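You operate a simulated robot arm through the tools that you are given. There is no shell and no other tool.

Carry out the task below with a simulated robot arm. There is one attempt and no reset: what you move stays moved.

Task
Put things in order on the top of the left wall bench. At the end: the purple shim (marked "10 mm") stands where the clear sealed carrot jar with a white lid stood; the pink cartridge from the top of the left wall bench stands on top of the grey curtain strip; the blue cartridge stands where the pink cartridge stood; the clear sealed carrot jar with a white lid stands where the blue cartridge stood; whatever was shut is shut again. Leave all else as you found it, and nothing knocked over.

It is judged by the outcome, as a careful person would: the job done as asked, and still so three seconds after it is handed in. It fails if anything else is knocked over, pushed out of place, dropped, spilled or broken. A push-on lid holds only when it is set on centred and level and pressed home; a screw cap is set on level and turned clockwise until tight.

Robot
A 6-joint arm with a two-finger gripper, fixed in place. Base frame: the origin is at the foot of the arm, x ahead of it, y to its left, z up; the work surface is at about z = 0. Lengths are in cm, angles in degrees, forces in N, time in s.
With the tool pointing down near the work surface it reaches from about 18 to 48 cm from the base axis. Its first joint turns from -66.0 to 66.0 degrees. Payload 1.76 kg.
Tool frame: the origin (TCP) lies between the finger pads and is the grasp point; the fingertips stand 2.9 cm ahead of it; z points along the fingers, y is the line along which they close. The gripper opens to 8.2 cm; its body begins 5.8 cm behind the TCP.
Orientation is told as [roll, pitch, yaw] about the base's x, y, z axes, in that order, counted from this pose: with the fingers straight down and closing along the base's y, the tool's x points along the base's -x, its y along +y and its z along -z.

Tools
- The arm moves only by the tool play_rows. Its argument "plan" is text: rows parted by semicolons, each of 7 numbers parted by spaces: the finger opening in cm, from 0 to 8.2, then the shift along the tool's x, y, z in units of 50 mm (1.0 is 50 mm), then the turn, a rotation vector about the tool's x, y, z in units of 6 degrees (1.0 is 6 degrees). In form: jaw tx ty tz wx wy wz; .... A call has 1 to 20 rows; each row shifts and turns the commanded pose from where the row before left it, along the tool's axes as they then stand. A call with a number of a shift or a turn outside -1 to 1 is refused whole. A row lasts 0.2 s, in which the tool goes at most 5 cm and 8.6 degrees; a call with a longer step from one row to the next is refused whole, and so is a gripper value outside its range. Where a pose cannot be reached the arm comes as near as it can. A force on the tool above 40 N (or 10 N above the force at the start of the call, whichever is more), or a blocked arm, ends the call early, and 0.2 s more pass. The fingers move at their own pace (about 20.35 cm/s each) and stop on an object; they squeeze with about 34 N. The grip force told is the motor's: it shows also when the fingers shut on nothing. Time passes only in rows, and 0.2 s behind the last, so rows that do not move let the fingers close. It gives the time, the measured TCP pose, the force on the tool (base axes), the opening and the grip force at its end, in the units of the frame above (readings bear some noise), with the torque about the TCP (base axes, N m) and any sound that the robot's microphone picked up.
- Cameras (640 x 400 px; columns grow to the right, rows downward): "scene" is fixed at [3.42, 31.58, 43.68]; the picture's right is [-0.93, -0.38, 0.00], its down [-0.16, 0.40, -0.90] and it looks along [0.34, -0.83, -0.43] (base axes); focal length 263 px, centre (320, 200). "wrist" rides on the gripper at [7.9, 0.4, -9] in the tool frame; the picture's right is [-0.05, 1.00, 0.00], its down [-0.71, -0.04, -0.71] and it looks along [-0.71, -0.04, 0.71] (tool axes); focal length 256 px, centre (320, 200). There is no depth. A picture from a camera that has moved, and an enlarged one, comes with that camera's place and axes in the base frame and with its lens.
- grab_frame(camera): a new picture of that camera. No time passes.
- enlarge(camera, box): a new picture of the part [left, top, right, bottom] of that camera's present view, enlarged. No time passes.
- hand_in(): hands the job in; it is judged then, once.

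Places have to be worked out from the pictures, the camera data and where the tool is seen. Open the gripper and draw the arm clear of the work before you hand the job in, unless the task says otherwise.

The tools are called after "Emit:" by a JSON object that holds its "api" and its "payload". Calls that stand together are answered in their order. play_rows: Moves the arm, as the interface text tells. Its arguments: {"type":"object","properties":{"plan":{"type":"string"}},"required":["plan"]} The other tools are called the same way: grab_frame (camera) takes a picture; enlarge (camera, box) takes an enlarged picture of a part of a camera's view; hand_in () hands the job in.

At the start:

```text
t: 0.0
position: [21.11, -11.86, 34.78]
tcp_rot: [-0.1, -0.1, 0.1]
contact_force: [-0.1, 0.8, 0.4]
moment: [0.01, -0.02, 0.0]
opening: 8.2
grip_force: 0.0
```

scene: 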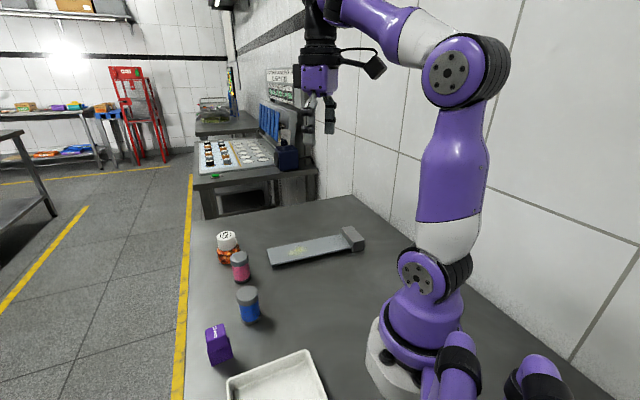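
wrist: 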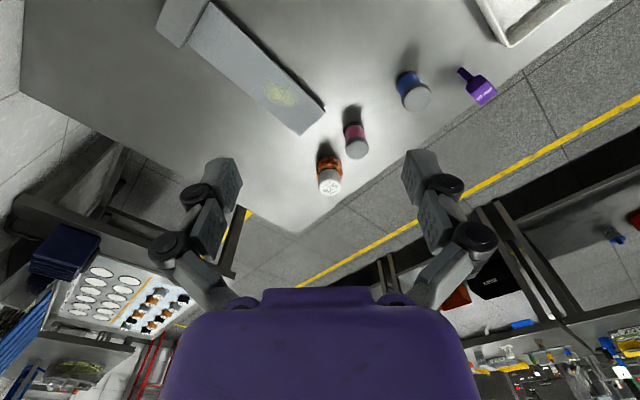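

I start by looking closer at the bench top from both cameras to place the objects.

Emit:
{"api": "enlarge", "payload": {"camera": "scene", "box": [180, 200, 380, 400]}}

Emit:
{"api": "enlarge", "payload": {"camera": "wrist", "box": [150, 0, 550, 220]}}

```text
2.00 times, centred on (280, 300) of scene
camera zoom: at [3.42, 31.58, 43.68], right [-0.93, -0.38, 0.0], down [-0.16, 0.4, -0.9], along [0.34, -0.83, -0.43], focal length 526 px, centre (400, 0)
```

zoom: 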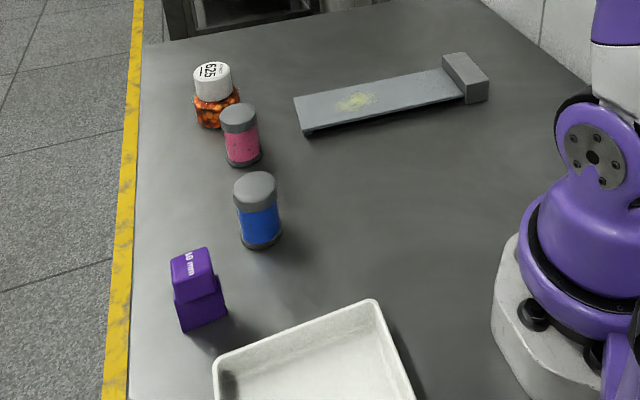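

```text
1.60 times, centred on (350, 110) of wrist
camera zoom: at [13.35, -11.55, 43.73], right [0.05, 1.0, 0.0], down [0.71, -0.04, 0.71], along [0.71, -0.04, -0.71], focal length 410 px, centre (272, 344)
```

zoom: 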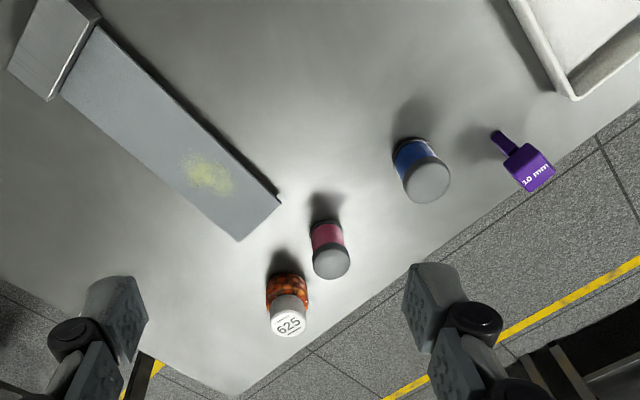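

Now tighter views of each object.

Emit:
{"api": "enlarge", "payload": {"camera": "scene", "box": [200, 220, 280, 270]}}

Emit:
{"api": "enlarge", "payload": {"camera": "scene", "box": [190, 280, 270, 370]}}

Emit:
{"api": "enlarge", "payload": {"camera": "scene", "box": [260, 215, 375, 280]}}

Emit:
{"api": "enlarge", "payload": {"camera": "wrist", "box": [440, 50, 520, 120]}}

Emit:
{"api": "enlarge", "payload": {"camera": "wrist", "box": [150, 0, 350, 130]}}

Emit:
{"api": "enlarge", "payload": {"camera": "wrist", "box": [300, 60, 440, 200]}}

```text
8.00 times, centred on (240, 245) of scene
camera zoom: at [3.42, 31.58, 43.68], right [-0.93, -0.38, 0.0], down [-0.16, 0.4, -0.9], along [0.34, -0.83, -0.43], focal length 2104 px, centre (960, -160)
```

zoom: 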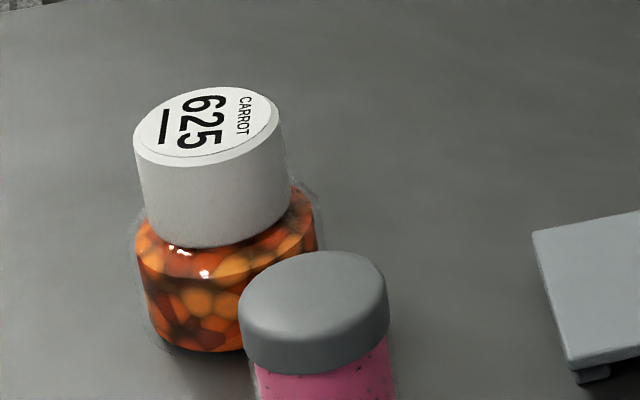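

```text
4.44 times, centred on (230, 325) of scene
camera zoom: at [3.42, 31.58, 43.68], right [-0.93, -0.38, 0.0], down [-0.16, 0.4, -0.9], along [0.34, -0.83, -0.43], focal length 1169 px, centre (720, -356)
```

zoom: 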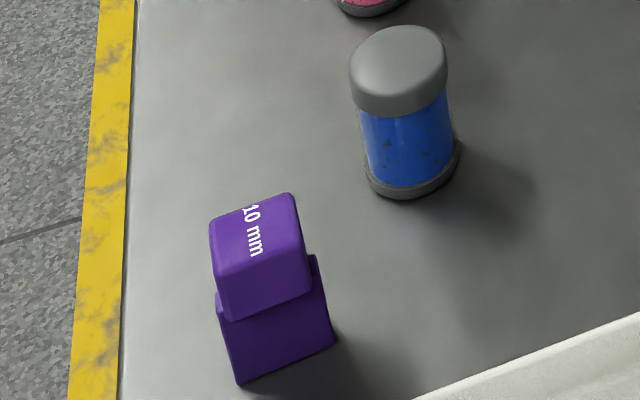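

```text
5.57 times, centred on (318, 248) of scene
camera zoom: at [3.42, 31.58, 43.68], right [-0.93, -0.38, 0.0], down [-0.16, 0.4, -0.9], along [0.34, -0.83, -0.43], focal length 1464 px, centre (334, -64)
```

zoom: 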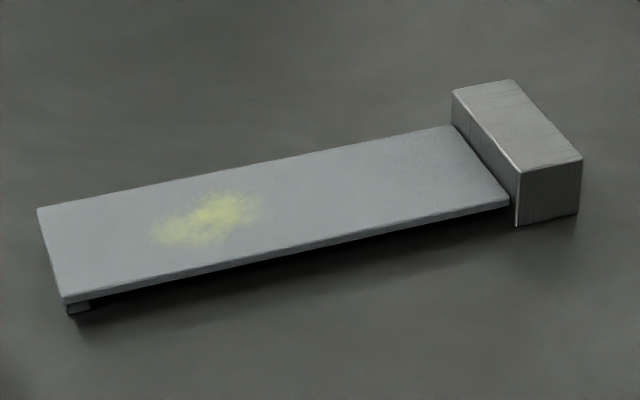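

```text
5.71 times, centred on (480, 85) of wrist
camera zoom: at [13.35, -11.55, 43.73], right [0.05, 1.0, 0.0], down [0.71, -0.04, 0.71], along [0.71, -0.04, -0.71], focal length 1463 px, centre (-594, 857)
```

zoom: 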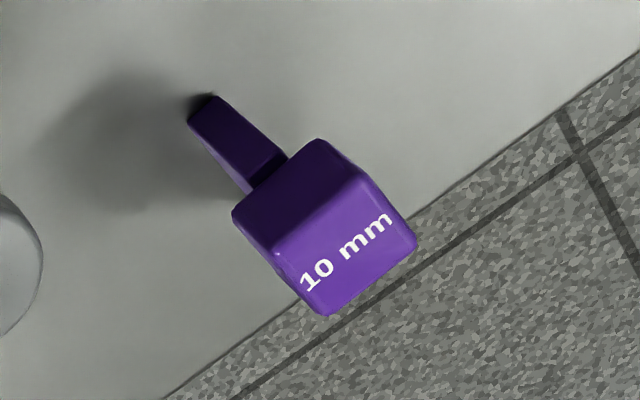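

```text
3.08 times, centred on (250, 65) of wrist
camera zoom: at [13.35, -11.55, 43.73], right [0.05, 1.0, 0.0], down [0.71, -0.04, 0.71], along [0.71, -0.04, -0.71], focal length 788 px, centre (535, 615)
```

zoom: 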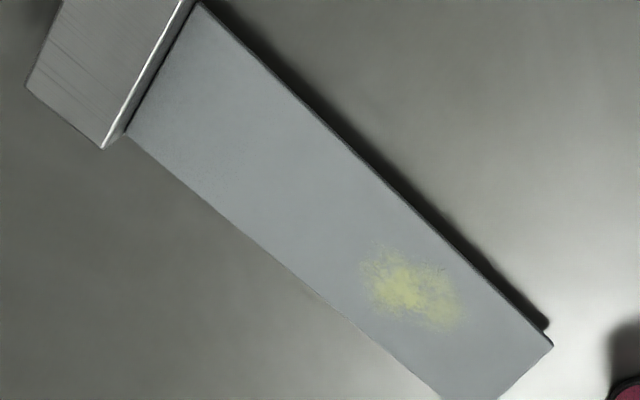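

```text
2.86 times, centred on (370, 130) of wrist
camera zoom: at [13.35, -11.55, 43.73], right [0.05, 1.0, 0.0], down [0.71, -0.04, 0.71], along [0.71, -0.04, -0.71], focal length 731 px, centre (177, 400)
```

zoom: 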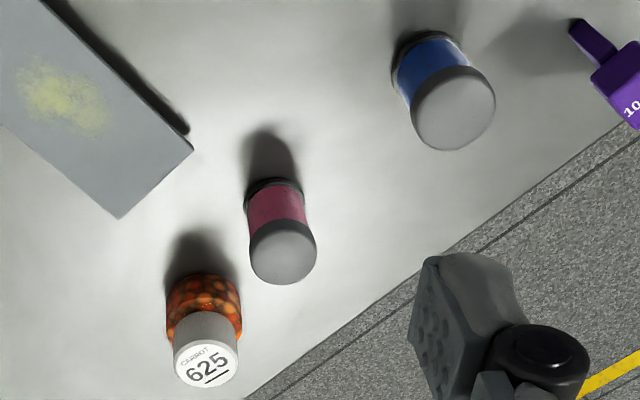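

The objects are roughly at: shim (29.6, 11.4), blue (30, 2.5), pink (38.6, -6), jar (46.3, -10.4), with the strip along the right side. I move to a hover above the middle for closer wrist views.

Emit:
{"api": "play_rows", "payload": {"plan": "8.2 -0.5 0.27 0.6 0 0 0; 8.2 -0.5 0.27 0.6 0 0 0; 8.2 -0.5 0.27 0.6 0 0 0; 8.2 -0.5 0.27 0.6 0 0 0; 8.2 -0.5 0.27 0.6 0 0 0; 8.2 0 0 0 0 0 0; 8.2 0 0 0 0 0 0"}}

```text
t: 1.6
position: [33.78, -5.21, 19.8]
tcp_rot: [0.0, -0.2, 0.0]
contact_force: [0.3, 1.0, 0.4]
moment: [-0.02, -0.01, 0.0]
opening: 8.19
grip_force: 0.1
```

The arm follows the commands accurately. I take a wrist picture from here.

Emit:
{"api": "grab_frame", "payload": {"camera": "wrist"}}

Emit:
{"api": "grab_frame", "payload": {"camera": "scene"}}

```text
taken
camera wrist: at [25.97, -4.73, 28.71], right [0.05, 1.0, 0.0], down [0.71, -0.04, 0.71], along [0.71, -0.04, -0.71], focal length 256 px, centre (320, 200)
```

wrist: 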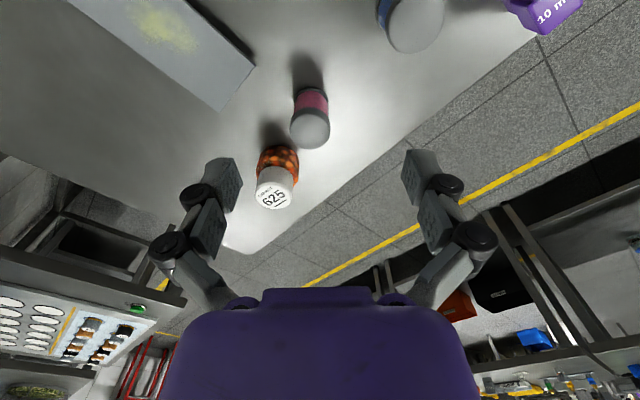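

```text
taken
```

scene: 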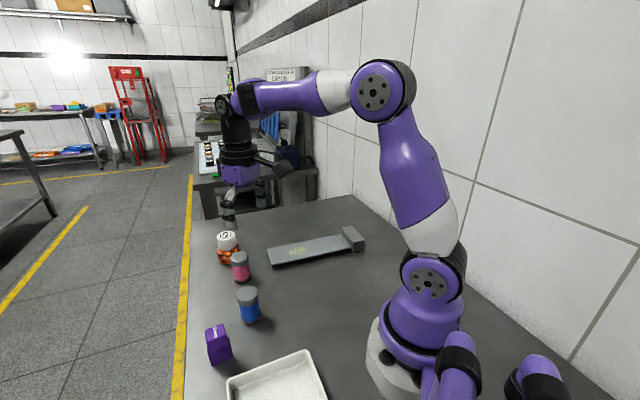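

I enlarge around the pink cartridge, jar and strip for accurate pixel positions.

Emit:
{"api": "enlarge", "payload": {"camera": "wrist", "box": [240, 70, 360, 220]}}

Emit:
{"api": "enlarge", "payload": {"camera": "wrist", "box": [60, 0, 260, 120]}}

Emit:
{"api": "enlarge", "payload": {"camera": "scene", "box": [205, 225, 265, 290]}}

```text
2.67 times, centred on (300, 145) of wrist
camera zoom: at [25.97, -4.73, 28.71], right [0.05, 1.0, 0.0], down [0.71, -0.04, 0.71], along [0.71, -0.04, -0.71], focal length 683 px, centre (373, 347)
```

zoom: 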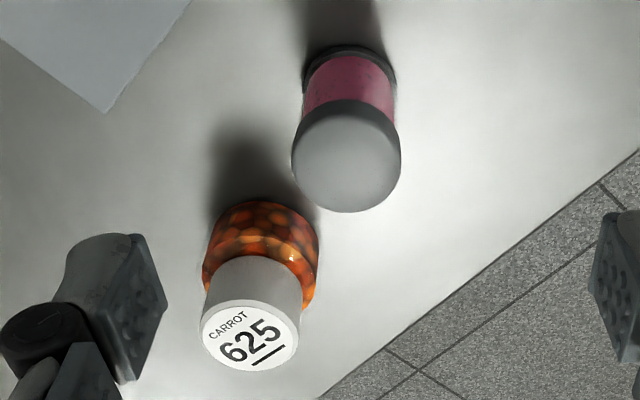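

```text
3.20 times, centred on (160, 60) of wrist
camera zoom: at [25.97, -4.73, 28.71], right [0.05, 1.0, 0.0], down [0.71, -0.04, 0.71], along [0.71, -0.04, -0.71], focal length 819 px, centre (832, 648)
```

zoom: 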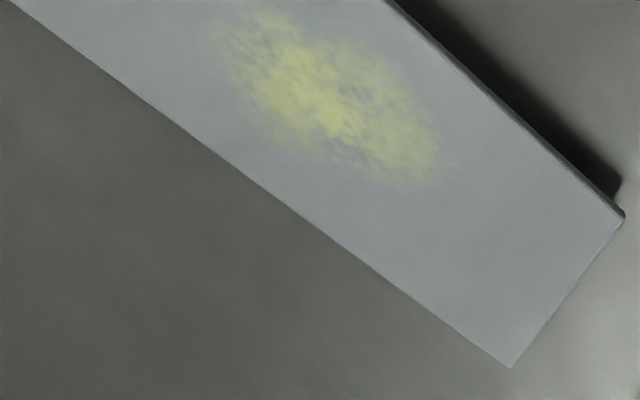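

```text
6.15 times, centred on (235, 258) of scene
camera zoom: at [3.42, 31.58, 43.68], right [-0.93, -0.38, 0.0], down [-0.16, 0.4, -0.9], along [0.34, -0.83, -0.43], focal length 1618 px, centre (843, -154)
```

zoom: 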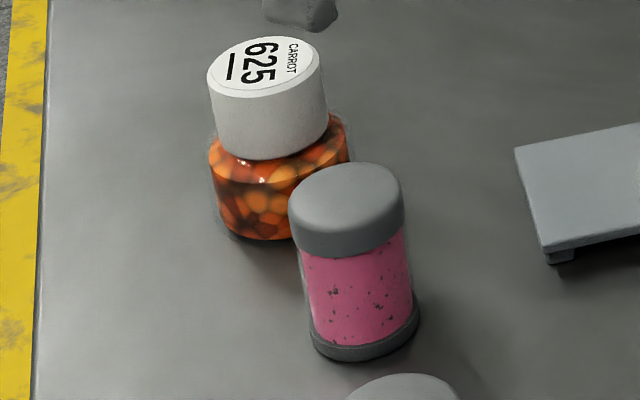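

From two views I put pink at about (38.7, -6.3) with height about 6 and diameter 4, and the jar at about (46.5, -11.1) with height about 7. The strip top is at z≈1, running from (36.5,-14.3) to (20,-28.7). Next I look at the blue cartridge and shim from closer in.

Emit:
{"api": "play_rows", "payload": {"plan": "8.2 0.55 0.45 0.1 0 0 0; 8.2 0.55 0.45 0.1 0 0 0; 8.2 0.55 0.45 0.1 0 0 0; 8.2 0.55 0.45 0.1 0 0 0; 8.2 0.55 0.45 0.1 0 0 0; 8.2 0 0 0 0 0 0; 8.2 0 0 0 0 0 0"}}

Emit:
{"api": "grab_frame", "payload": {"camera": "wrist"}}

```text
t: 3.2
position: [20.04, 6.19, 17.34]
tcp_rot: [-0.1, -0.1, 0.1]
contact_force: [-0.1, 0.1, -0.5]
moment: [0.01, -0.03, 0.03]
opening: 8.2
grip_force: 0.0
```

```text
taken
camera wrist: at [12.14, 6.57, 26.2], right [0.05, 1.0, 0.0], down [0.71, -0.04, 0.71], along [0.71, -0.04, -0.71], focal length 256 px, centre (320, 200)
```

wrist: 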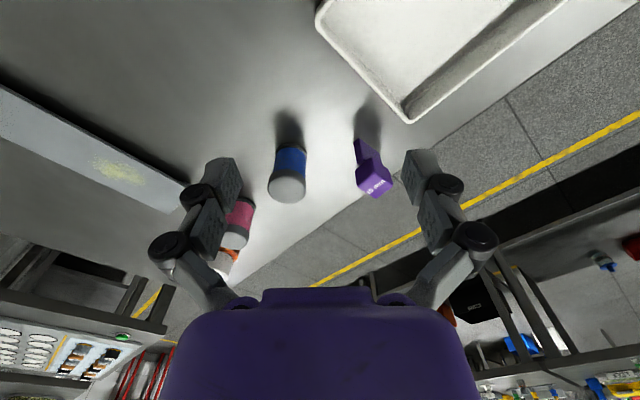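

I enlarge blue and the shim in this view.

Emit:
{"api": "enlarge", "payload": {"camera": "wrist", "box": [250, 120, 350, 220]}}

Emit:
{"api": "enlarge", "payload": {"camera": "wrist", "box": [335, 120, 415, 210]}}

Emit:
{"api": "enlarge", "payload": {"camera": "scene", "box": [195, 275, 275, 375]}}

```text
4.00 times, centred on (300, 170) of wrist
camera zoom: at [12.14, 6.57, 26.2], right [0.05, 1.0, 0.0], down [0.71, -0.04, 0.71], along [0.71, -0.04, -0.71], focal length 1024 px, centre (400, 320)
```

zoom: 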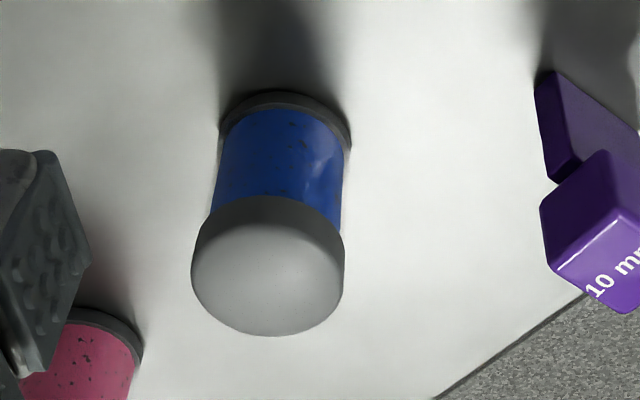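

```text
4.44 times, centred on (375, 165) of wrist
camera zoom: at [12.14, 6.57, 26.2], right [0.05, 1.0, 0.0], down [0.71, -0.04, 0.71], along [0.71, -0.04, -0.71], focal length 1138 px, centre (76, 356)
```

zoom: 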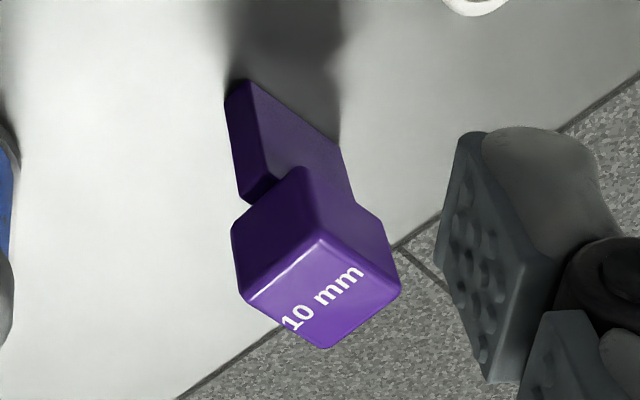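

```text
4.00 times, centred on (235, 325) of scene
camera zoom: at [3.42, 31.58, 43.68], right [-0.93, -0.38, 0.0], down [-0.16, 0.4, -0.9], along [0.34, -0.83, -0.43], focal length 1052 px, centre (660, -300)
```

zoom: 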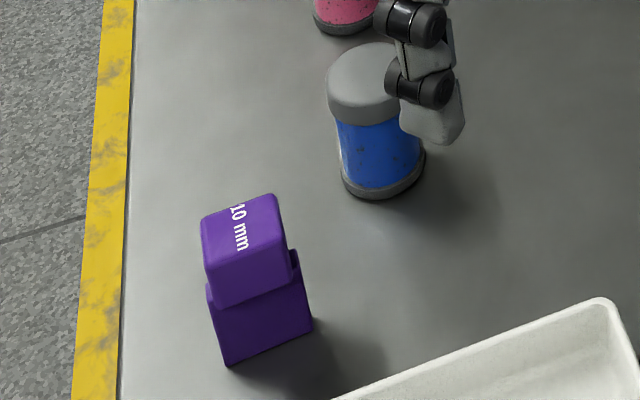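

Blue is at about (30.3, 2.2) with height 6. The shim is at (29.8, 11.35): a 1 cm blade with a ~2.8 cm head at z 3.9–6.5, turned 49°. I now go above the pink cartridge and check alignment before descending.

Emit:
{"api": "play_rows", "payload": {"plan": "6.5 -0.74 -0.5 0.17 0 0 0; 6.5 -0.74 -0.5 0.17 0 0 0; 6.5 -0.74 -0.5 0.17 0 0 0; 6.5 -0.74 -0.5 0.17 0 0 0; 6.5 -0.74 -0.5 0.17 0 0 0; 6.5 0 0 0 0 0 0; 6.5 0 0 0 0 0 0"}}

Emit:
{"api": "grab_frame", "payload": {"camera": "wrist"}}

Emit:
{"api": "grab_frame", "payload": {"camera": "scene"}}

```text
t: 4.8
position: [38.42, -6.25, 13.03]
tcp_rot: [-0.1, -0.1, 0.2]
contact_force: [-0.6, 0.5, -0.1]
moment: [0.02, -0.01, -0.01]
opening: 6.51
grip_force: 0.0
```

```text
taken
camera wrist: at [30.69, -5.98, 21.99], right [0.05, 1.0, 0.0], down [0.71, -0.04, 0.71], along [0.71, -0.04, -0.71], focal length 256 px, centre (320, 200)
```

wrist: 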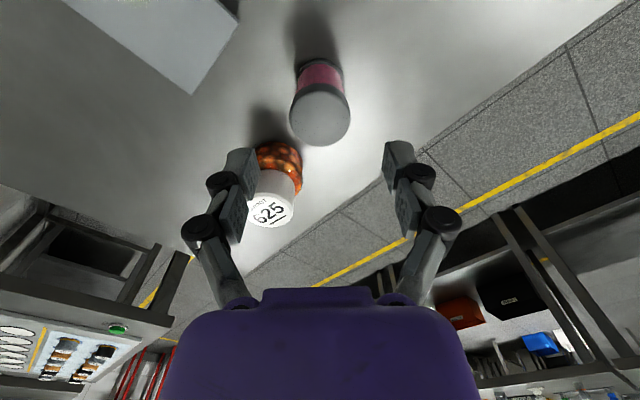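

```text
taken
```

scene: 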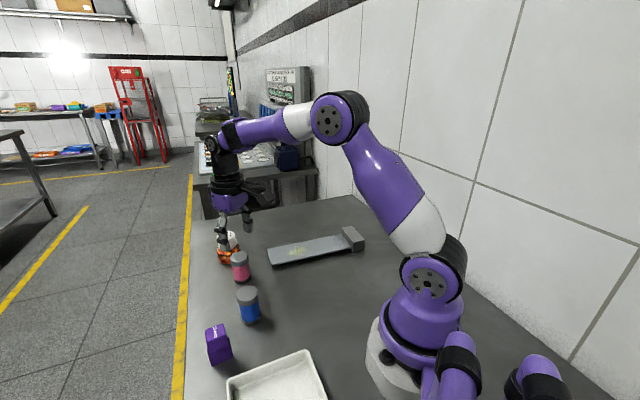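

Pink reads at (38.7, -6.38), almost straight under the tool. I descend to about z = 3.4 with the fingers open around it.

Emit:
{"api": "play_rows", "payload": {"plan": "6.5 -0.04 -0.02 0.5 0 0 0; 6.5 0 0 0.5 0 0 0; 6.5 0 0 0.4 0 0 0; 6.5 0 0 0.3 0 0 0; 6.5 0 0 0.15 0 0 0; 6.5 0 0 0.07 0 0 0; 6.5 0 0 0 0 0 0"}}

Emit:
{"api": "grab_frame", "payload": {"camera": "wrist"}}

Emit:
{"api": "enlarge", "payload": {"camera": "scene", "box": [200, 180, 280, 290]}}

```text
t: 6.4
position: [38.59, -6.51, 3.42]
tcp_rot: [0.0, -0.1, 0.1]
contact_force: [1.2, 0.9, -0.1]
moment: [0.01, 0.0, 0.02]
opening: 6.49
grip_force: 0.1
```

```text
taken
camera wrist: at [30.88, -6.12, 12.39], right [0.05, 1.0, 0.0], down [0.71, -0.04, 0.71], along [0.71, -0.04, -0.71], focal length 256 px, centre (320, 200)
```

wrist: 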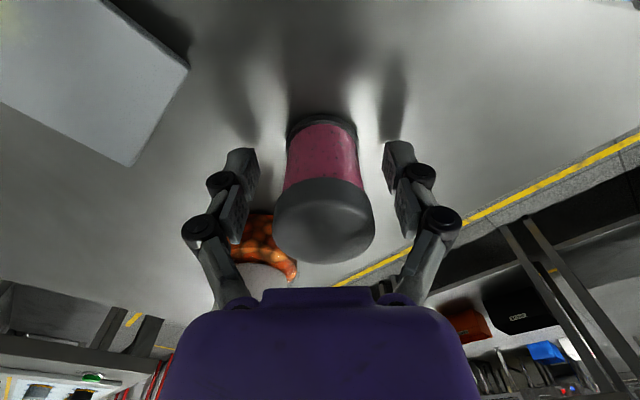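

```text
3.64 times, centred on (240, 235) of scene
camera zoom: at [3.42, 31.58, 43.68], right [-0.93, -0.38, 0.0], down [-0.16, 0.4, -0.9], along [0.34, -0.83, -0.43], focal length 956 px, centre (611, 73)
```

zoom: 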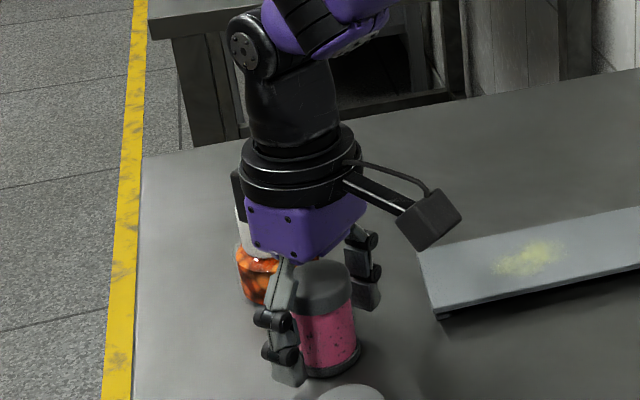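

The cartridge sits centred between the fingers. I close the grip now.

Emit:
{"api": "play_rows", "payload": {"plan": "5 0 0 0 0 0 0; 4.4 0 0 0 0 0 0; 3 0 0 0 0 0 0; 3 0 0 0 0 0 0; 3 0 0 0 0 0 0"}}

```text
t: 7.6
position: [38.73, -6.42, 3.53]
tcp_rot: [0.0, -0.1, 0.1]
contact_force: [-1.1, 0.3, 2.7]
moment: [0.03, 0.02, 0.03]
opening: 3.94
grip_force: 34.4
```

Gripped at 3.94 cm. I lift slowly and check the weight and the hold.

Emit:
{"api": "play_rows", "payload": {"plan": "3 0 0 -0.1 0 0 0; 3 0 0 -0.2 0 0 0; 3 0 0 -0.4 0 0 0; 3 0 0 -0.5 0 0 0; 3 0 0 -0.5 0 0 0; 3 0 0 0 0 0 0; 3 0 0 0 0 0 0"}}

Emit:
{"api": "grab_frame", "payload": {"camera": "wrist"}}

Emit:
{"api": "grab_frame", "payload": {"camera": "scene"}}

```text
t: 9.2
position: [38.73, -6.55, 12.14]
tcp_rot: [0.0, -0.1, 0.1]
contact_force: [-0.4, 0.4, -0.3]
moment: [0.04, -0.04, 0.0]
opening: 3.93
grip_force: 34.0
```

```text
taken
camera wrist: at [30.81, -6.08, 20.9], right [0.05, 1.0, 0.0], down [0.71, -0.04, 0.71], along [0.71, -0.04, -0.71], focal length 256 px, centre (320, 200)
```

wrist: 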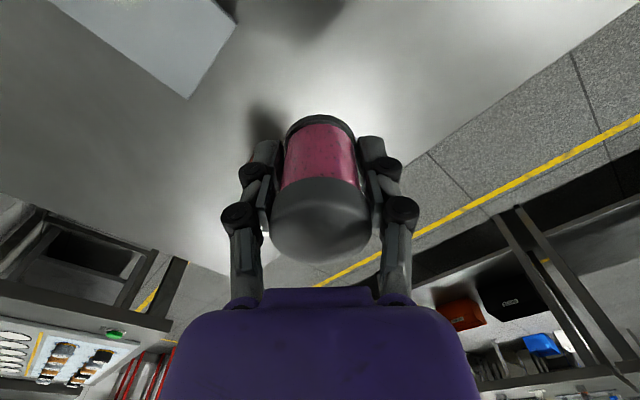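

```text
taken
```

scene: 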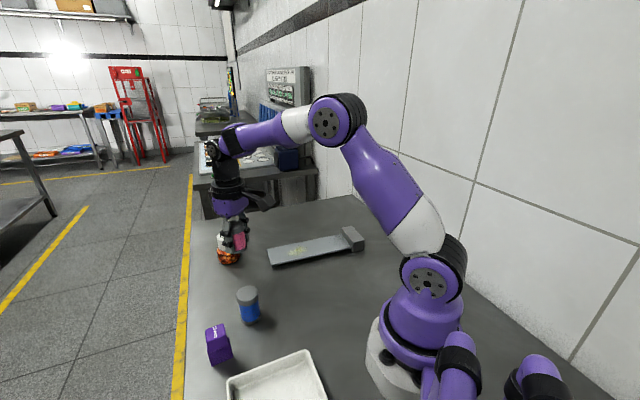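

Held firmly and clear. I carry it to above the clean part of the strip, between the yellow patch and the end block.

Emit:
{"api": "play_rows", "payload": {"plan": "3 0.3 -0.4 -0.1 0 0 0; 3 0.5 -0.68 -0.1 0 0 0; 3 0.5 -0.68 -0.1 0 0 0; 3 0.5 -0.68 0 0 0 0; 3 0.5 -0.68 0 0 0 0; 3 0.28 -0.34 0 0 0 0; 3 0 0 0 0 0 0; 3 0 0 0 0 0 0"}}

Emit:
{"api": "grab_frame", "payload": {"camera": "wrist"}}

Emit:
{"api": "grab_frame", "payload": {"camera": "scene"}}

```text
t: 11.0
position: [25.69, -23.8, 13.38]
tcp_rot: [0.0, 0.0, 0.1]
contact_force: [0.5, 0.2, -0.6]
moment: [0.03, 0.01, 0.04]
opening: 3.95
grip_force: 34.1
```

```text
taken
camera wrist: at [17.92, -23.44, 22.35], right [0.05, 1.0, 0.0], down [0.71, -0.04, 0.71], along [0.71, -0.04, -0.71], focal length 256 px, centre (320, 200)
```

wrist: 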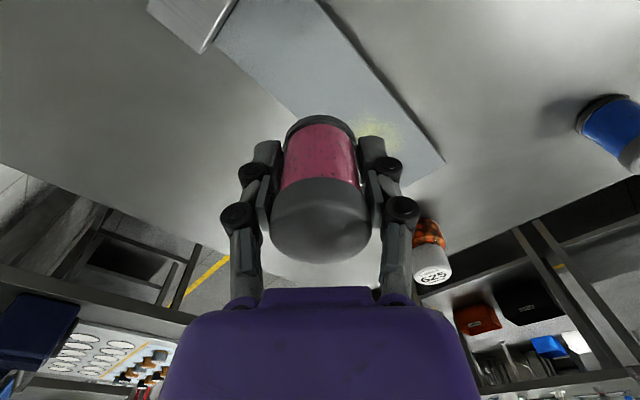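

```text
taken
```

scene: 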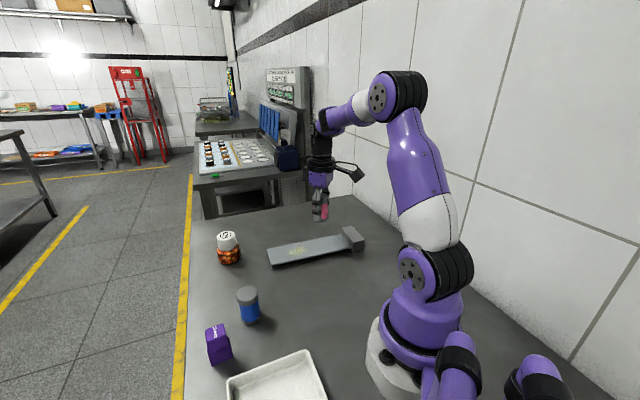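

I enlarge the strip region to verify the target point lies mid-width and clear of the yellow patch.

Emit:
{"api": "enlarge", "payload": {"camera": "wrist", "box": [140, 0, 460, 200]}}

Emit:
{"api": "enlarge", "payload": {"camera": "scene", "box": [255, 180, 375, 280]}}

```text
2.00 times, centred on (300, 100) of wrist
camera zoom: at [17.92, -23.44, 22.35], right [0.05, 1.0, 0.0], down [0.71, -0.04, 0.71], along [0.71, -0.04, -0.71], focal length 512 px, centre (360, 400)
```

zoom: 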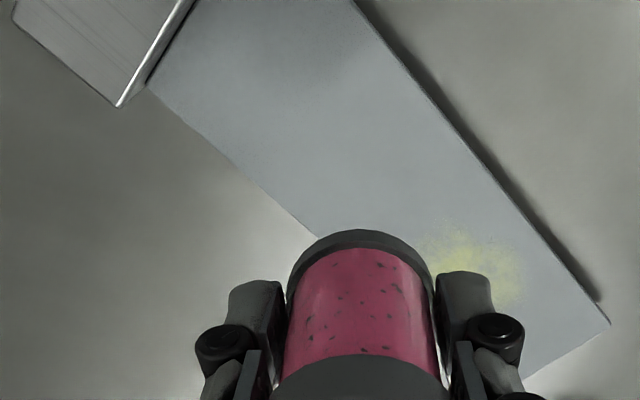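

```text
4.00 times, centred on (315, 230) of scene
camera zoom: at [3.42, 31.58, 43.68], right [-0.93, -0.38, 0.0], down [-0.16, 0.4, -0.9], along [0.34, -0.83, -0.43], focal length 1052 px, centre (340, 80)
```

zoom: 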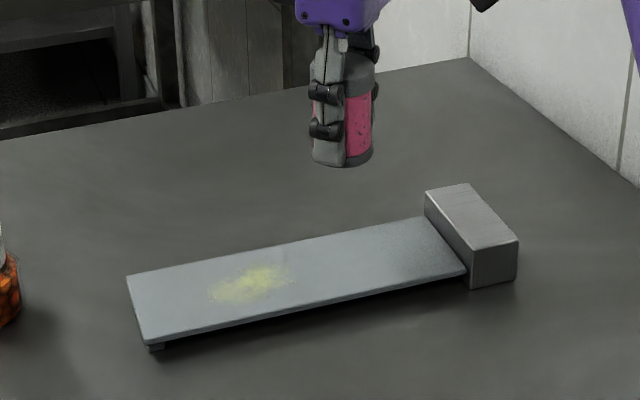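

The target point is mid-width, about 4 cm from the patch and 8 cm from the block. I lower to just above the strip first.

Emit:
{"api": "play_rows", "payload": {"plan": "3 -0.01 0.03 0.4 0 0 0; 3 0 0 0.4 0 0 0; 3 0 0 0.4 0 0 0; 3 0 0 0.3 0 0 0; 3 0 0 0.1 0 0 0; 3 0 0 0 0 0 0; 3 0 0 0 0 0 0"}}

Emit:
{"api": "grab_frame", "payload": {"camera": "wrist"}}

Emit:
{"api": "enlarge", "payload": {"camera": "scene", "box": [255, 180, 375, 280]}}

```text
t: 12.6
position: [25.89, -23.67, 5.47]
tcp_rot: [0.0, 0.0, 0.0]
contact_force: [0.5, -0.4, -0.7]
moment: [-0.02, 0.0, 0.02]
opening: 3.96
grip_force: 34.5
```

```text
taken
camera wrist: at [18.03, -23.27, 14.38], right [0.05, 1.0, 0.0], down [0.71, -0.04, 0.71], along [0.71, -0.04, -0.71], focal length 256 px, centre (320, 200)
```

wrist: 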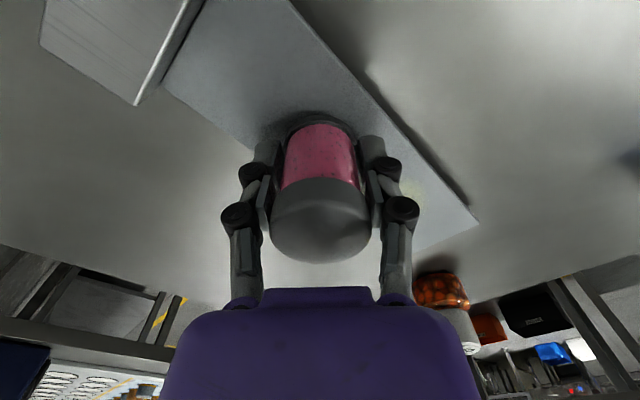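

```text
4.00 times, centred on (315, 230) of scene
camera zoom: at [3.42, 31.58, 43.68], right [-0.93, -0.38, 0.0], down [-0.16, 0.4, -0.9], along [0.34, -0.83, -0.43], focal length 1052 px, centre (340, 80)
```

zoom: 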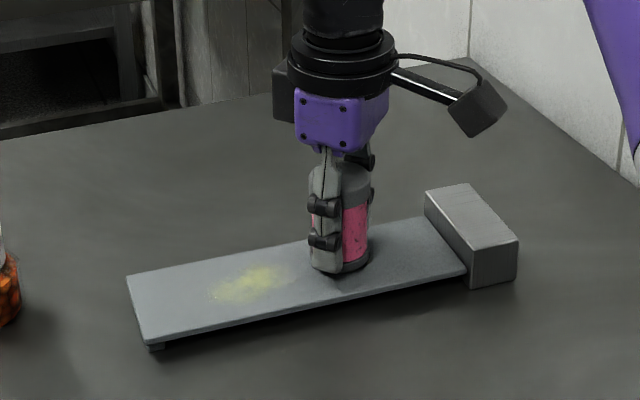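

Just above the strip now; I lower in small steps watching the force.

Emit:
{"api": "play_rows", "payload": {"plan": "3 0 0 0.03 0 0 0; 3 0 0 0.03 0 0 0; 3 0 0 0.02 0 0 0; 3 0 0 0.02 0 0 0; 3 0 0 0 0 0 0"}}

```text
t: 13.8
position: [25.83, -23.61, 5.04]
tcp_rot: [-0.1, -0.1, 0.1]
contact_force: [-3.1, 2.9, 26.9]
moment: [0.1, 0.1, 0.11]
opening: 3.96
grip_force: 33.6
```

Contact: 27 N downward push at z = 5.04. I ease off slightly until the load is small.

Emit:
{"api": "play_rows", "payload": {"plan": "3 0 0 -0.01 0 0 0; 3 0 0 -0.005 0 0 0; 3 0 0 0 0 0 0"}}

Emit:
{"api": "enlarge", "payload": {"camera": "scene", "box": [275, 210, 365, 275]}}

```text
t: 14.6
position: [25.78, -23.67, 5.1]
tcp_rot: [0.0, -0.2, 0.1]
contact_force: [1.1, -3.1, 17.2]
moment: [-0.07, -0.07, 0.03]
opening: 3.95
grip_force: 33.9
```

```text
6.15 times, centred on (320, 242) of scene
camera zoom: at [3.41, 31.58, 43.67], right [-0.93, -0.38, 0.0], down [-0.16, 0.4, -0.9], along [0.34, -0.83, -0.43], focal length 1618 px, centre (320, -62)
```

zoom: 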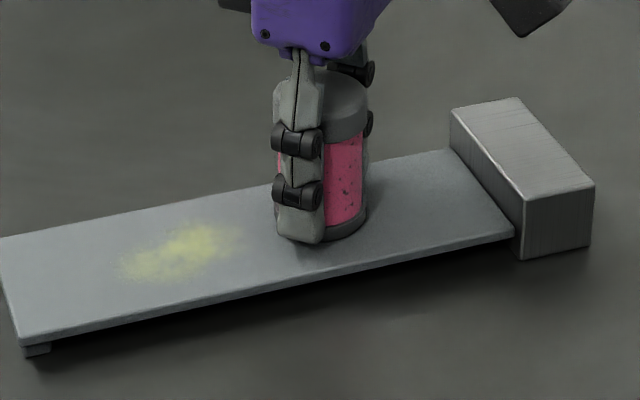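

The load is still 17 N, so I ease up a touch more before letting go.

Emit:
{"api": "play_rows", "payload": {"plan": "3 0 0 -0.012 0 0 0; 3 0 0 0 0 0 0; 3 0 0 0 0 0 0"}}

```text
t: 15.4
position: [25.84, -23.6, 5.06]
tcp_rot: [0.2, 0.0, 0.1]
contact_force: [2.5, -2.0, 3.2]
moment: [-0.08, -0.11, -0.01]
opening: 3.95
grip_force: 34.6
```

Load down to about 3 N, so the cartridge is resting on the strip. I open the fingers gently and look.

Emit:
{"api": "play_rows", "payload": {"plan": "4.1 0 0 0 0 0 0; 4.4 0 0 0 0 0 0; 5 0 0 0 0 0 0; 6 0 0 0 0 0 0; 6.5 0 0 0 0 0 0; 6.5 0 0 0 0 0 0"}}

Emit:
{"api": "grab_frame", "payload": {"camera": "wrist"}}

Emit:
{"api": "enlarge", "payload": {"camera": "scene", "box": [275, 210, 365, 275]}}

```text
t: 16.8
position: [25.8, -23.67, 5.13]
tcp_rot: [0.0, -0.1, 0.1]
contact_force: [0.2, -0.2, -0.4]
moment: [0.01, -0.01, 0.0]
opening: 6.47
grip_force: 0.1
```

```text
taken
camera wrist: at [18.0, -23.28, 14.01], right [0.05, 1.0, 0.0], down [0.71, -0.04, 0.71], along [0.71, -0.04, -0.71], focal length 256 px, centre (320, 200)
```

wrist: 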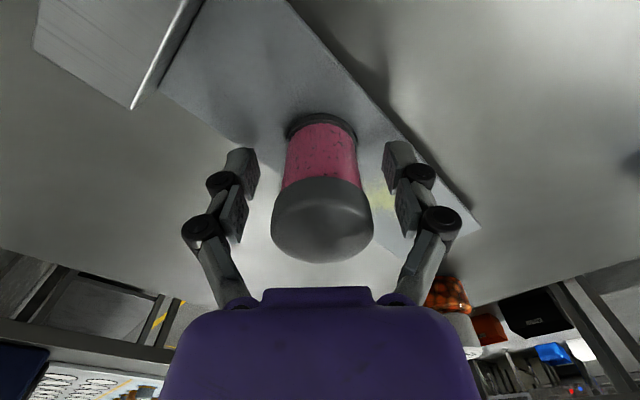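

```text
6.15 times, centred on (320, 242) of scene
camera zoom: at [3.42, 31.58, 43.68], right [-0.93, -0.38, 0.0], down [-0.16, 0.4, -0.9], along [0.34, -0.83, -0.43], focal length 1618 px, centre (320, -62)
```

zoom: 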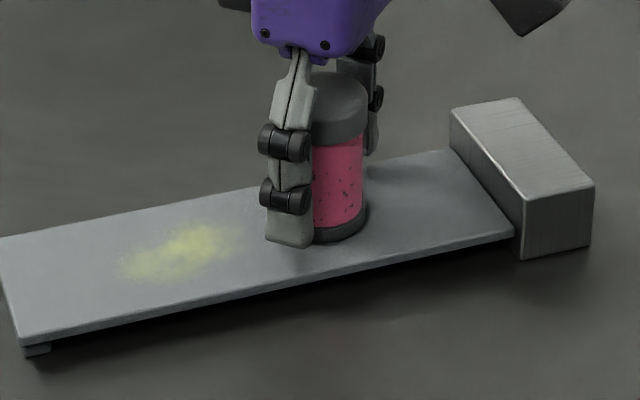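

Pink stands upright on the strip. I raise straight up and then travel to above the blue cartridge.

Emit:
{"api": "play_rows", "payload": {"plan": "6.5 0 0 -0.15 0 0 0; 6.5 0 0 -0.4 0 0 0; 6.5 0 0 -0.6 0 0 0; 6.5 0 0 -0.6 0 0 0; 6.5 -0.15 0.7 0 0 0 0; 6.5 -0.15 0.9 0 0 0 0; 6.5 -0.15 0.9 0 0 0 0; 6.5 -0.15 0.9 0 0 0 0; 6.5 -0.15 0.9 0 0 0 0; 6.5 -0.15 0.86 0.1 0 0 0; 6.5 0 0 0.1 0 0 0; 6.5 0 0 0 0 0 0; 6.5 0 0 0 0 0 0"}}

Emit:
{"api": "grab_frame", "payload": {"camera": "wrist"}}

Emit:
{"api": "grab_frame", "payload": {"camera": "scene"}}

```text
t: 19.6
position: [30.18, 2.07, 12.77]
tcp_rot: [0.0, -0.1, 0.0]
contact_force: [0.2, -0.8, -0.6]
moment: [0.03, 0.03, -0.03]
opening: 6.49
grip_force: 0.0
```

```text
taken
camera wrist: at [22.4, 2.4, 21.7], right [0.05, 1.0, 0.0], down [0.71, -0.04, 0.71], along [0.71, -0.04, -0.71], focal length 256 px, centre (320, 200)
```

wrist: 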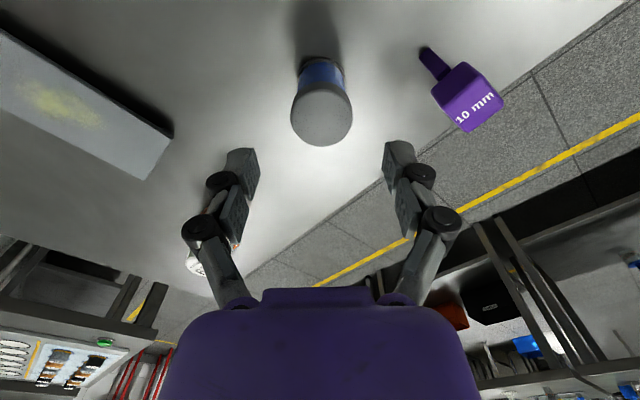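

```text
taken
```

scene: 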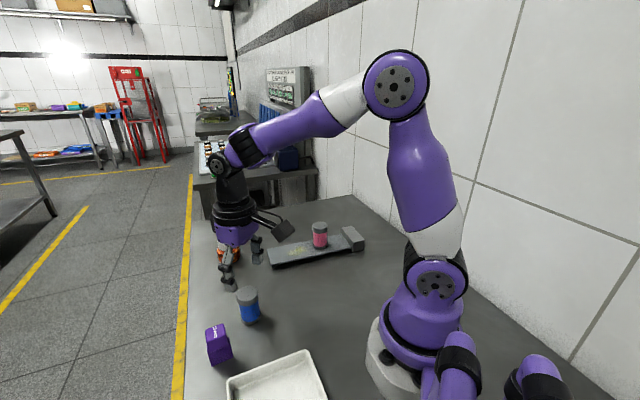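

Blue is right under the tool at about (30.2, 2.1). I descend around it.

Emit:
{"api": "play_rows", "payload": {"plan": "6.5 0 0.01 0.5 0 0 0; 6.5 0 0 0.5 0 0 0; 6.5 0 0 0.4 0 0 0; 6.5 0 0 0.3 0 0 0; 6.5 0 0 0.11 0 0 0; 6.5 0 0 0.05 0 0 0; 6.5 0 0 0 0 0 0"}}

Emit:
{"api": "grab_frame", "payload": {"camera": "wrist"}}

```text
t: 21.2
position: [30.29, 2.27, 3.48]
tcp_rot: [0.0, -0.1, 0.1]
contact_force: [-0.1, 0.5, -0.8]
moment: [-0.02, 0.02, 0.01]
opening: 6.5
grip_force: 0.2
```

```text
taken
camera wrist: at [22.47, 2.59, 12.43], right [0.05, 1.0, 0.0], down [0.71, -0.04, 0.71], along [0.71, -0.04, -0.71], focal length 256 px, centre (320, 200)
```

wrist: 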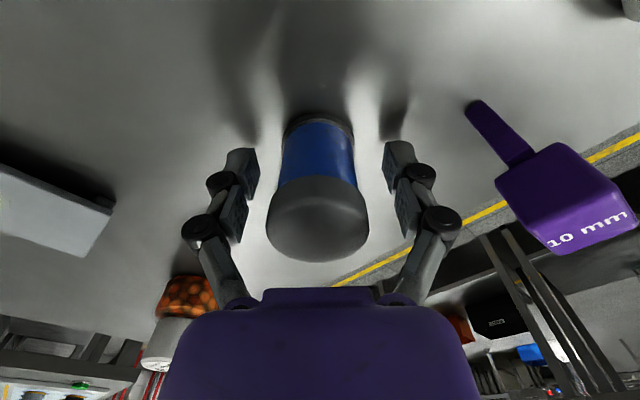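

Centred and clear of the shim. I close and lift.

Emit:
{"api": "play_rows", "payload": {"plan": "5 0 0 0 0 0 0; 4.4 0 0 0 0 0 0; 3 0 0 0 0 0 0; 3 0 0 0 0 0 0; 3 0 0 0 0 0 0; 3 0 0 -0.1 0 0 0; 3 0 0 -0.2 0 0 0; 3 0 0 -0.4 0 0 0; 3 0 0 -0.5 0 0 0; 3 0 0 -0.5 0 0 0; 3 0 0 0 0 0 0; 3 0 0 0 0 0 0"}}

Emit:
{"api": "grab_frame", "payload": {"camera": "wrist"}}

Emit:
{"api": "grab_frame", "payload": {"camera": "scene"}}

```text
t: 23.8
position: [30.18, 2.13, 12.11]
tcp_rot: [0.0, -0.1, 0.2]
contact_force: [-0.8, -0.1, -0.7]
moment: [0.03, -0.01, 0.01]
opening: 3.94
grip_force: 34.4
```

```text
taken
camera wrist: at [22.49, 2.48, 21.03], right [0.05, 1.0, 0.0], down [0.71, -0.04, 0.71], along [0.71, -0.04, -0.71], focal length 256 px, centre (320, 200)
```

wrist: 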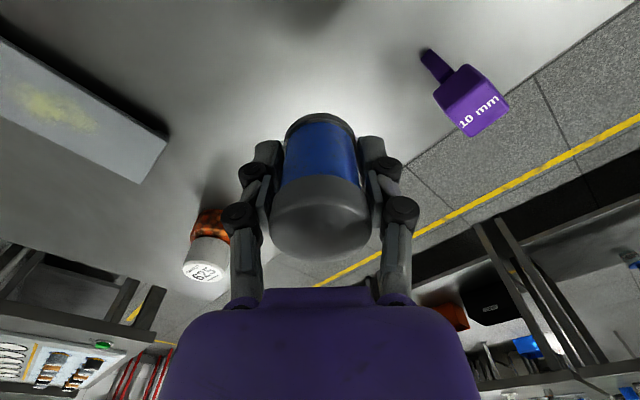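

```text
taken
```

scene: 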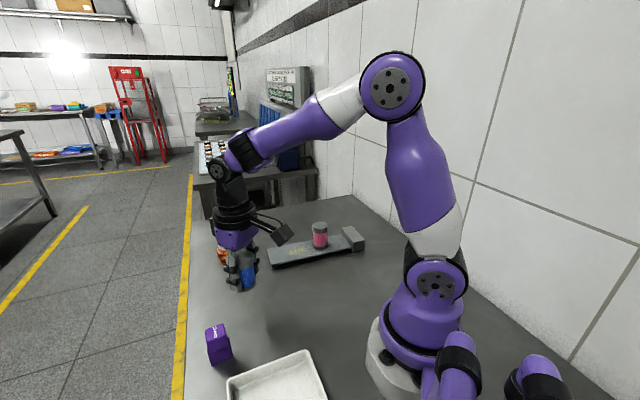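

Blue is held and clear. I carry it over the spot where pink stood (38.65, -6.4) and lower to just above the bench.

Emit:
{"api": "play_rows", "payload": {"plan": "3 -0.3 -0.3 0 0 0 0; 3 -0.5 -0.5 0 0 0 0; 3 -0.5 -0.5 0 0 0 0; 3 -0.39 -0.41 0 0 0 0; 3 0 0 0 0 0 0; 3 0 0 0.4 0 0 0; 3 0 0 0.5 0 0 0; 3 0 0 0.4 0 0 0; 3 0 0 0.25 0 0 0; 3 0 0 0.05 0 0 0; 3 0 0 0 0 0 0; 3 0 0 0 0 0 0"}}

```text
t: 26.4
position: [38.89, -6.42, 4.0]
tcp_rot: [0.0, 0.0, 0.0]
contact_force: [0.4, -0.3, -1.4]
moment: [-0.01, 0.0, 0.01]
opening: 3.92
grip_force: 33.8
```

Over the spot at z = 4.0. I lower gently until it touches.

Emit:
{"api": "play_rows", "payload": {"plan": "3 0 0 0.03 0 0 0; 3 0 0 0.03 0 0 0; 3 0 0 0.02 0 0 0; 3 0 0 0.01 0 0 0; 3 0 0 0 0 0 0"}}

```text
t: 27.6
position: [38.81, -6.34, 3.66]
tcp_rot: [0.0, -0.1, 0.1]
contact_force: [0.7, 0.5, -1.2]
moment: [-0.01, -0.01, 0.02]
opening: 3.94
grip_force: 34.5
```

Emit:
{"api": "play_rows", "payload": {"plan": "3 0 0 0.01 0 0 0; 3 0 0 0.01 0 0 0; 3 0 0 0.01 0 0 0; 3 0 0 0 0 0 0"}}

```text
t: 28.6
position: [38.68, -6.28, 3.47]
tcp_rot: [0.1, -0.1, 0.1]
contact_force: [-5.1, 1.9, 16.6]
moment: [0.04, 0.2, -0.02]
opening: 3.95
grip_force: 34.0
```

Contact with 17 N at z = 3.47; I back off slightly to unload before releasing.

Emit:
{"api": "play_rows", "payload": {"plan": "3 0 0 -0.012 0 0 0; 3 0 0 -0.006 0 0 0; 3 0 0 0 0 0 0"}}

```text
t: 29.4
position: [38.78, -6.27, 3.5]
tcp_rot: [0.1, -0.1, 0.2]
contact_force: [3.0, 1.2, 5.0]
moment: [0.02, -0.06, 0.0]
opening: 3.94
grip_force: 33.9
```

Load is down to 5 N. I open gently to 6.5 cm and look.

Emit:
{"api": "play_rows", "payload": {"plan": "4.1 0 0 0 0 0 0; 4.4 0 0 0 0 0 0; 5 0 0 0 0 0 0; 6 0 0 0 0 0 0; 6.5 0 0 0 0 0 0; 6.5 0 0 0 0 0 0"}}

Emit:
{"api": "grab_frame", "payload": {"camera": "wrist"}}

Emit:
{"api": "enlarge", "payload": {"camera": "scene", "box": [200, 180, 280, 290]}}

```text
t: 30.8
position: [38.73, -6.37, 3.57]
tcp_rot: [0.0, -0.1, 0.1]
contact_force: [-0.8, 0.1, 0.3]
moment: [-0.02, -0.02, 0.0]
opening: 6.49
grip_force: 0.0
```

```text
taken
camera wrist: at [30.97, -5.99, 12.45], right [0.05, 1.0, 0.0], down [0.71, -0.04, 0.71], along [0.71, -0.04, -0.71], focal length 256 px, centre (320, 200)
```

wrist: 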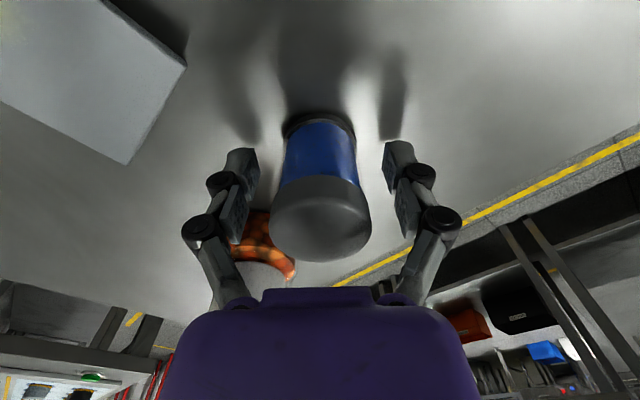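

```text
3.64 times, centred on (240, 235) of scene
camera zoom: at [3.42, 31.58, 43.68], right [-0.93, -0.38, 0.0], down [-0.16, 0.4, -0.9], along [0.34, -0.83, -0.43], focal length 956 px, centre (611, 73)
```

zoom: 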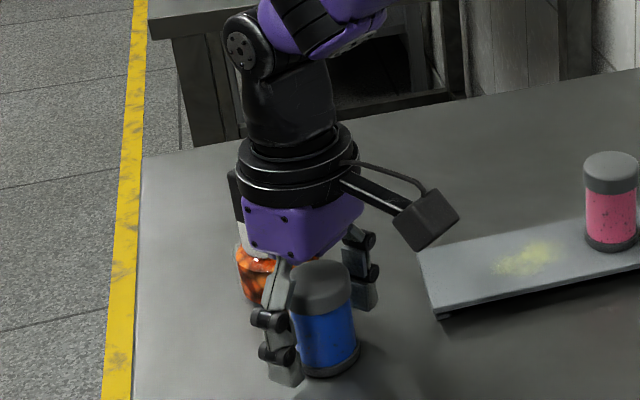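

Blue stands where pink was. I raise straight up, then move over the jar at about (46.5, -11.05) with the gripper fully open, and check reach.

Emit:
{"api": "play_rows", "payload": {"plan": "6.5 0 0 -0.2 0 0 0; 6.5 0 0 -0.5 0 0 0; 6.5 0 0 -0.5 0 0 0; 6.5 0 0 -0.5 0 0 0; 8.2 0 0 -0.1 0 0 0; 8.2 -0.5 -0.3 0 0 0 0; 8.2 -0.5 -0.3 0 0 0 0; 8.2 -0.3 -0.2 0 0 0 0; 8.2 -0.2 -0.12 0 0 0 0; 8.2 0 0 0 0 0 0; 8.2 0 0 0 0 0 0"}}

Emit:
{"api": "grab_frame", "payload": {"camera": "wrist"}}

Emit:
{"api": "grab_frame", "payload": {"camera": "scene"}}

```text
t: 33.2
position: [45.67, -10.79, 12.46]
tcp_rot: [-0.1, 0.1, 0.0]
contact_force: [0.2, -0.4, -0.4]
moment: [-0.03, -0.01, -0.04]
opening: 8.22
grip_force: 0.1
out of reach, approached as far as the arm can: row 9
```

```text
taken
camera wrist: at [37.86, -10.5, 21.41], right [0.05, 1.0, 0.0], down [0.71, -0.04, 0.71], along [0.71, -0.04, -0.71], focal length 256 px, centre (320, 200)
```

wrist: 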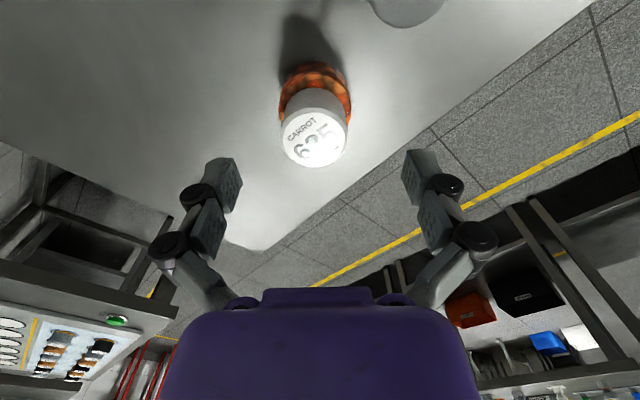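

```text
taken
```

scene: 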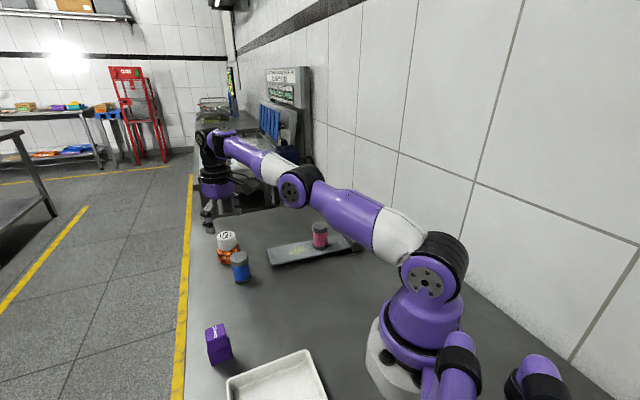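

Reach is limited to r≈46.9 at this height. I measure the jar's exact position from this close view.

Emit:
{"api": "enlarge", "payload": {"camera": "wrist", "box": [260, 40, 380, 190]}}

Emit:
{"api": "enlarge", "payload": {"camera": "scene", "box": [190, 180, 270, 290]}}

```text
2.67 times, centred on (320, 115) of wrist
camera zoom: at [37.86, -10.5, 21.41], right [0.05, 1.0, 0.0], down [0.71, -0.04, 0.71], along [0.71, -0.04, -0.71], focal length 683 px, centre (320, 427)
```

zoom: 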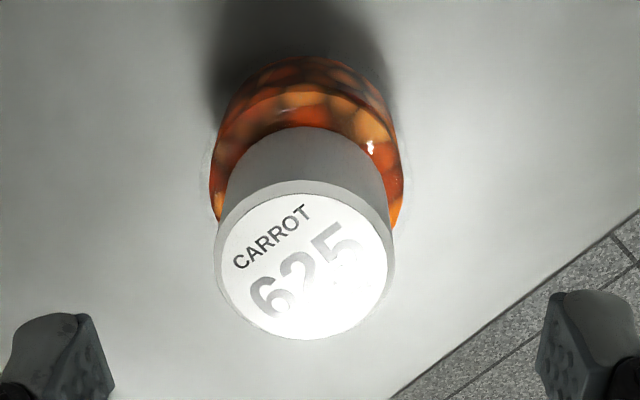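

```text
3.64 times, centred on (230, 235) of scene
camera zoom: at [3.42, 31.58, 43.68], right [-0.93, -0.38, 0.0], down [-0.16, 0.4, -0.9], along [0.34, -0.83, -0.43], focal length 956 px, centre (647, 73)
```

zoom: 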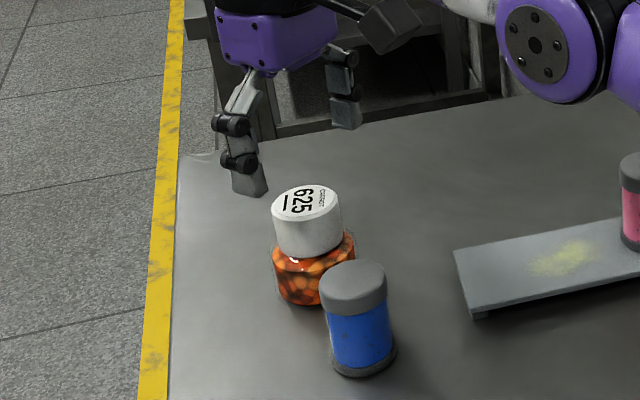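

The jar reads at about (46.65, -11.25), body diameter about 5.7, lid 4.6. I shift slightly in y and lower part way so the fingers straddle the lid with room, then check.

Emit:
{"api": "play_rows", "payload": {"plan": "8.2 0 -0.09 0 0 0 0; 8.2 0 0 0.2 0 0 0; 8.2 0 0 0.3 0 0 0; 8.2 0 0 0.3 0 0 0; 8.2 0 0 0 0 0 0; 8.2 0 0 0 0 0 0"}}

Emit:
{"api": "grab_frame", "payload": {"camera": "wrist"}}

```text
t: 34.6
position: [45.66, -11.32, 8.48]
tcp_rot: [-0.1, -0.1, 0.2]
contact_force: [0.2, -0.6, -0.4]
moment: [-0.02, 0.0, -0.01]
opening: 8.19
grip_force: 0.1
```

```text
taken
camera wrist: at [37.9, -10.94, 17.42], right [0.05, 1.0, 0.0], down [0.71, -0.04, 0.71], along [0.71, -0.04, -0.71], focal length 256 px, centre (320, 200)
```

wrist: 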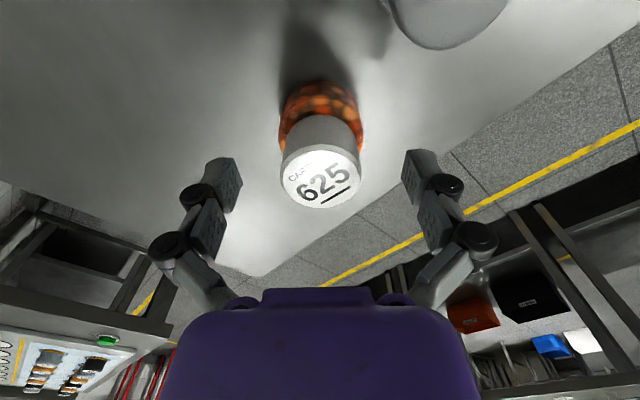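

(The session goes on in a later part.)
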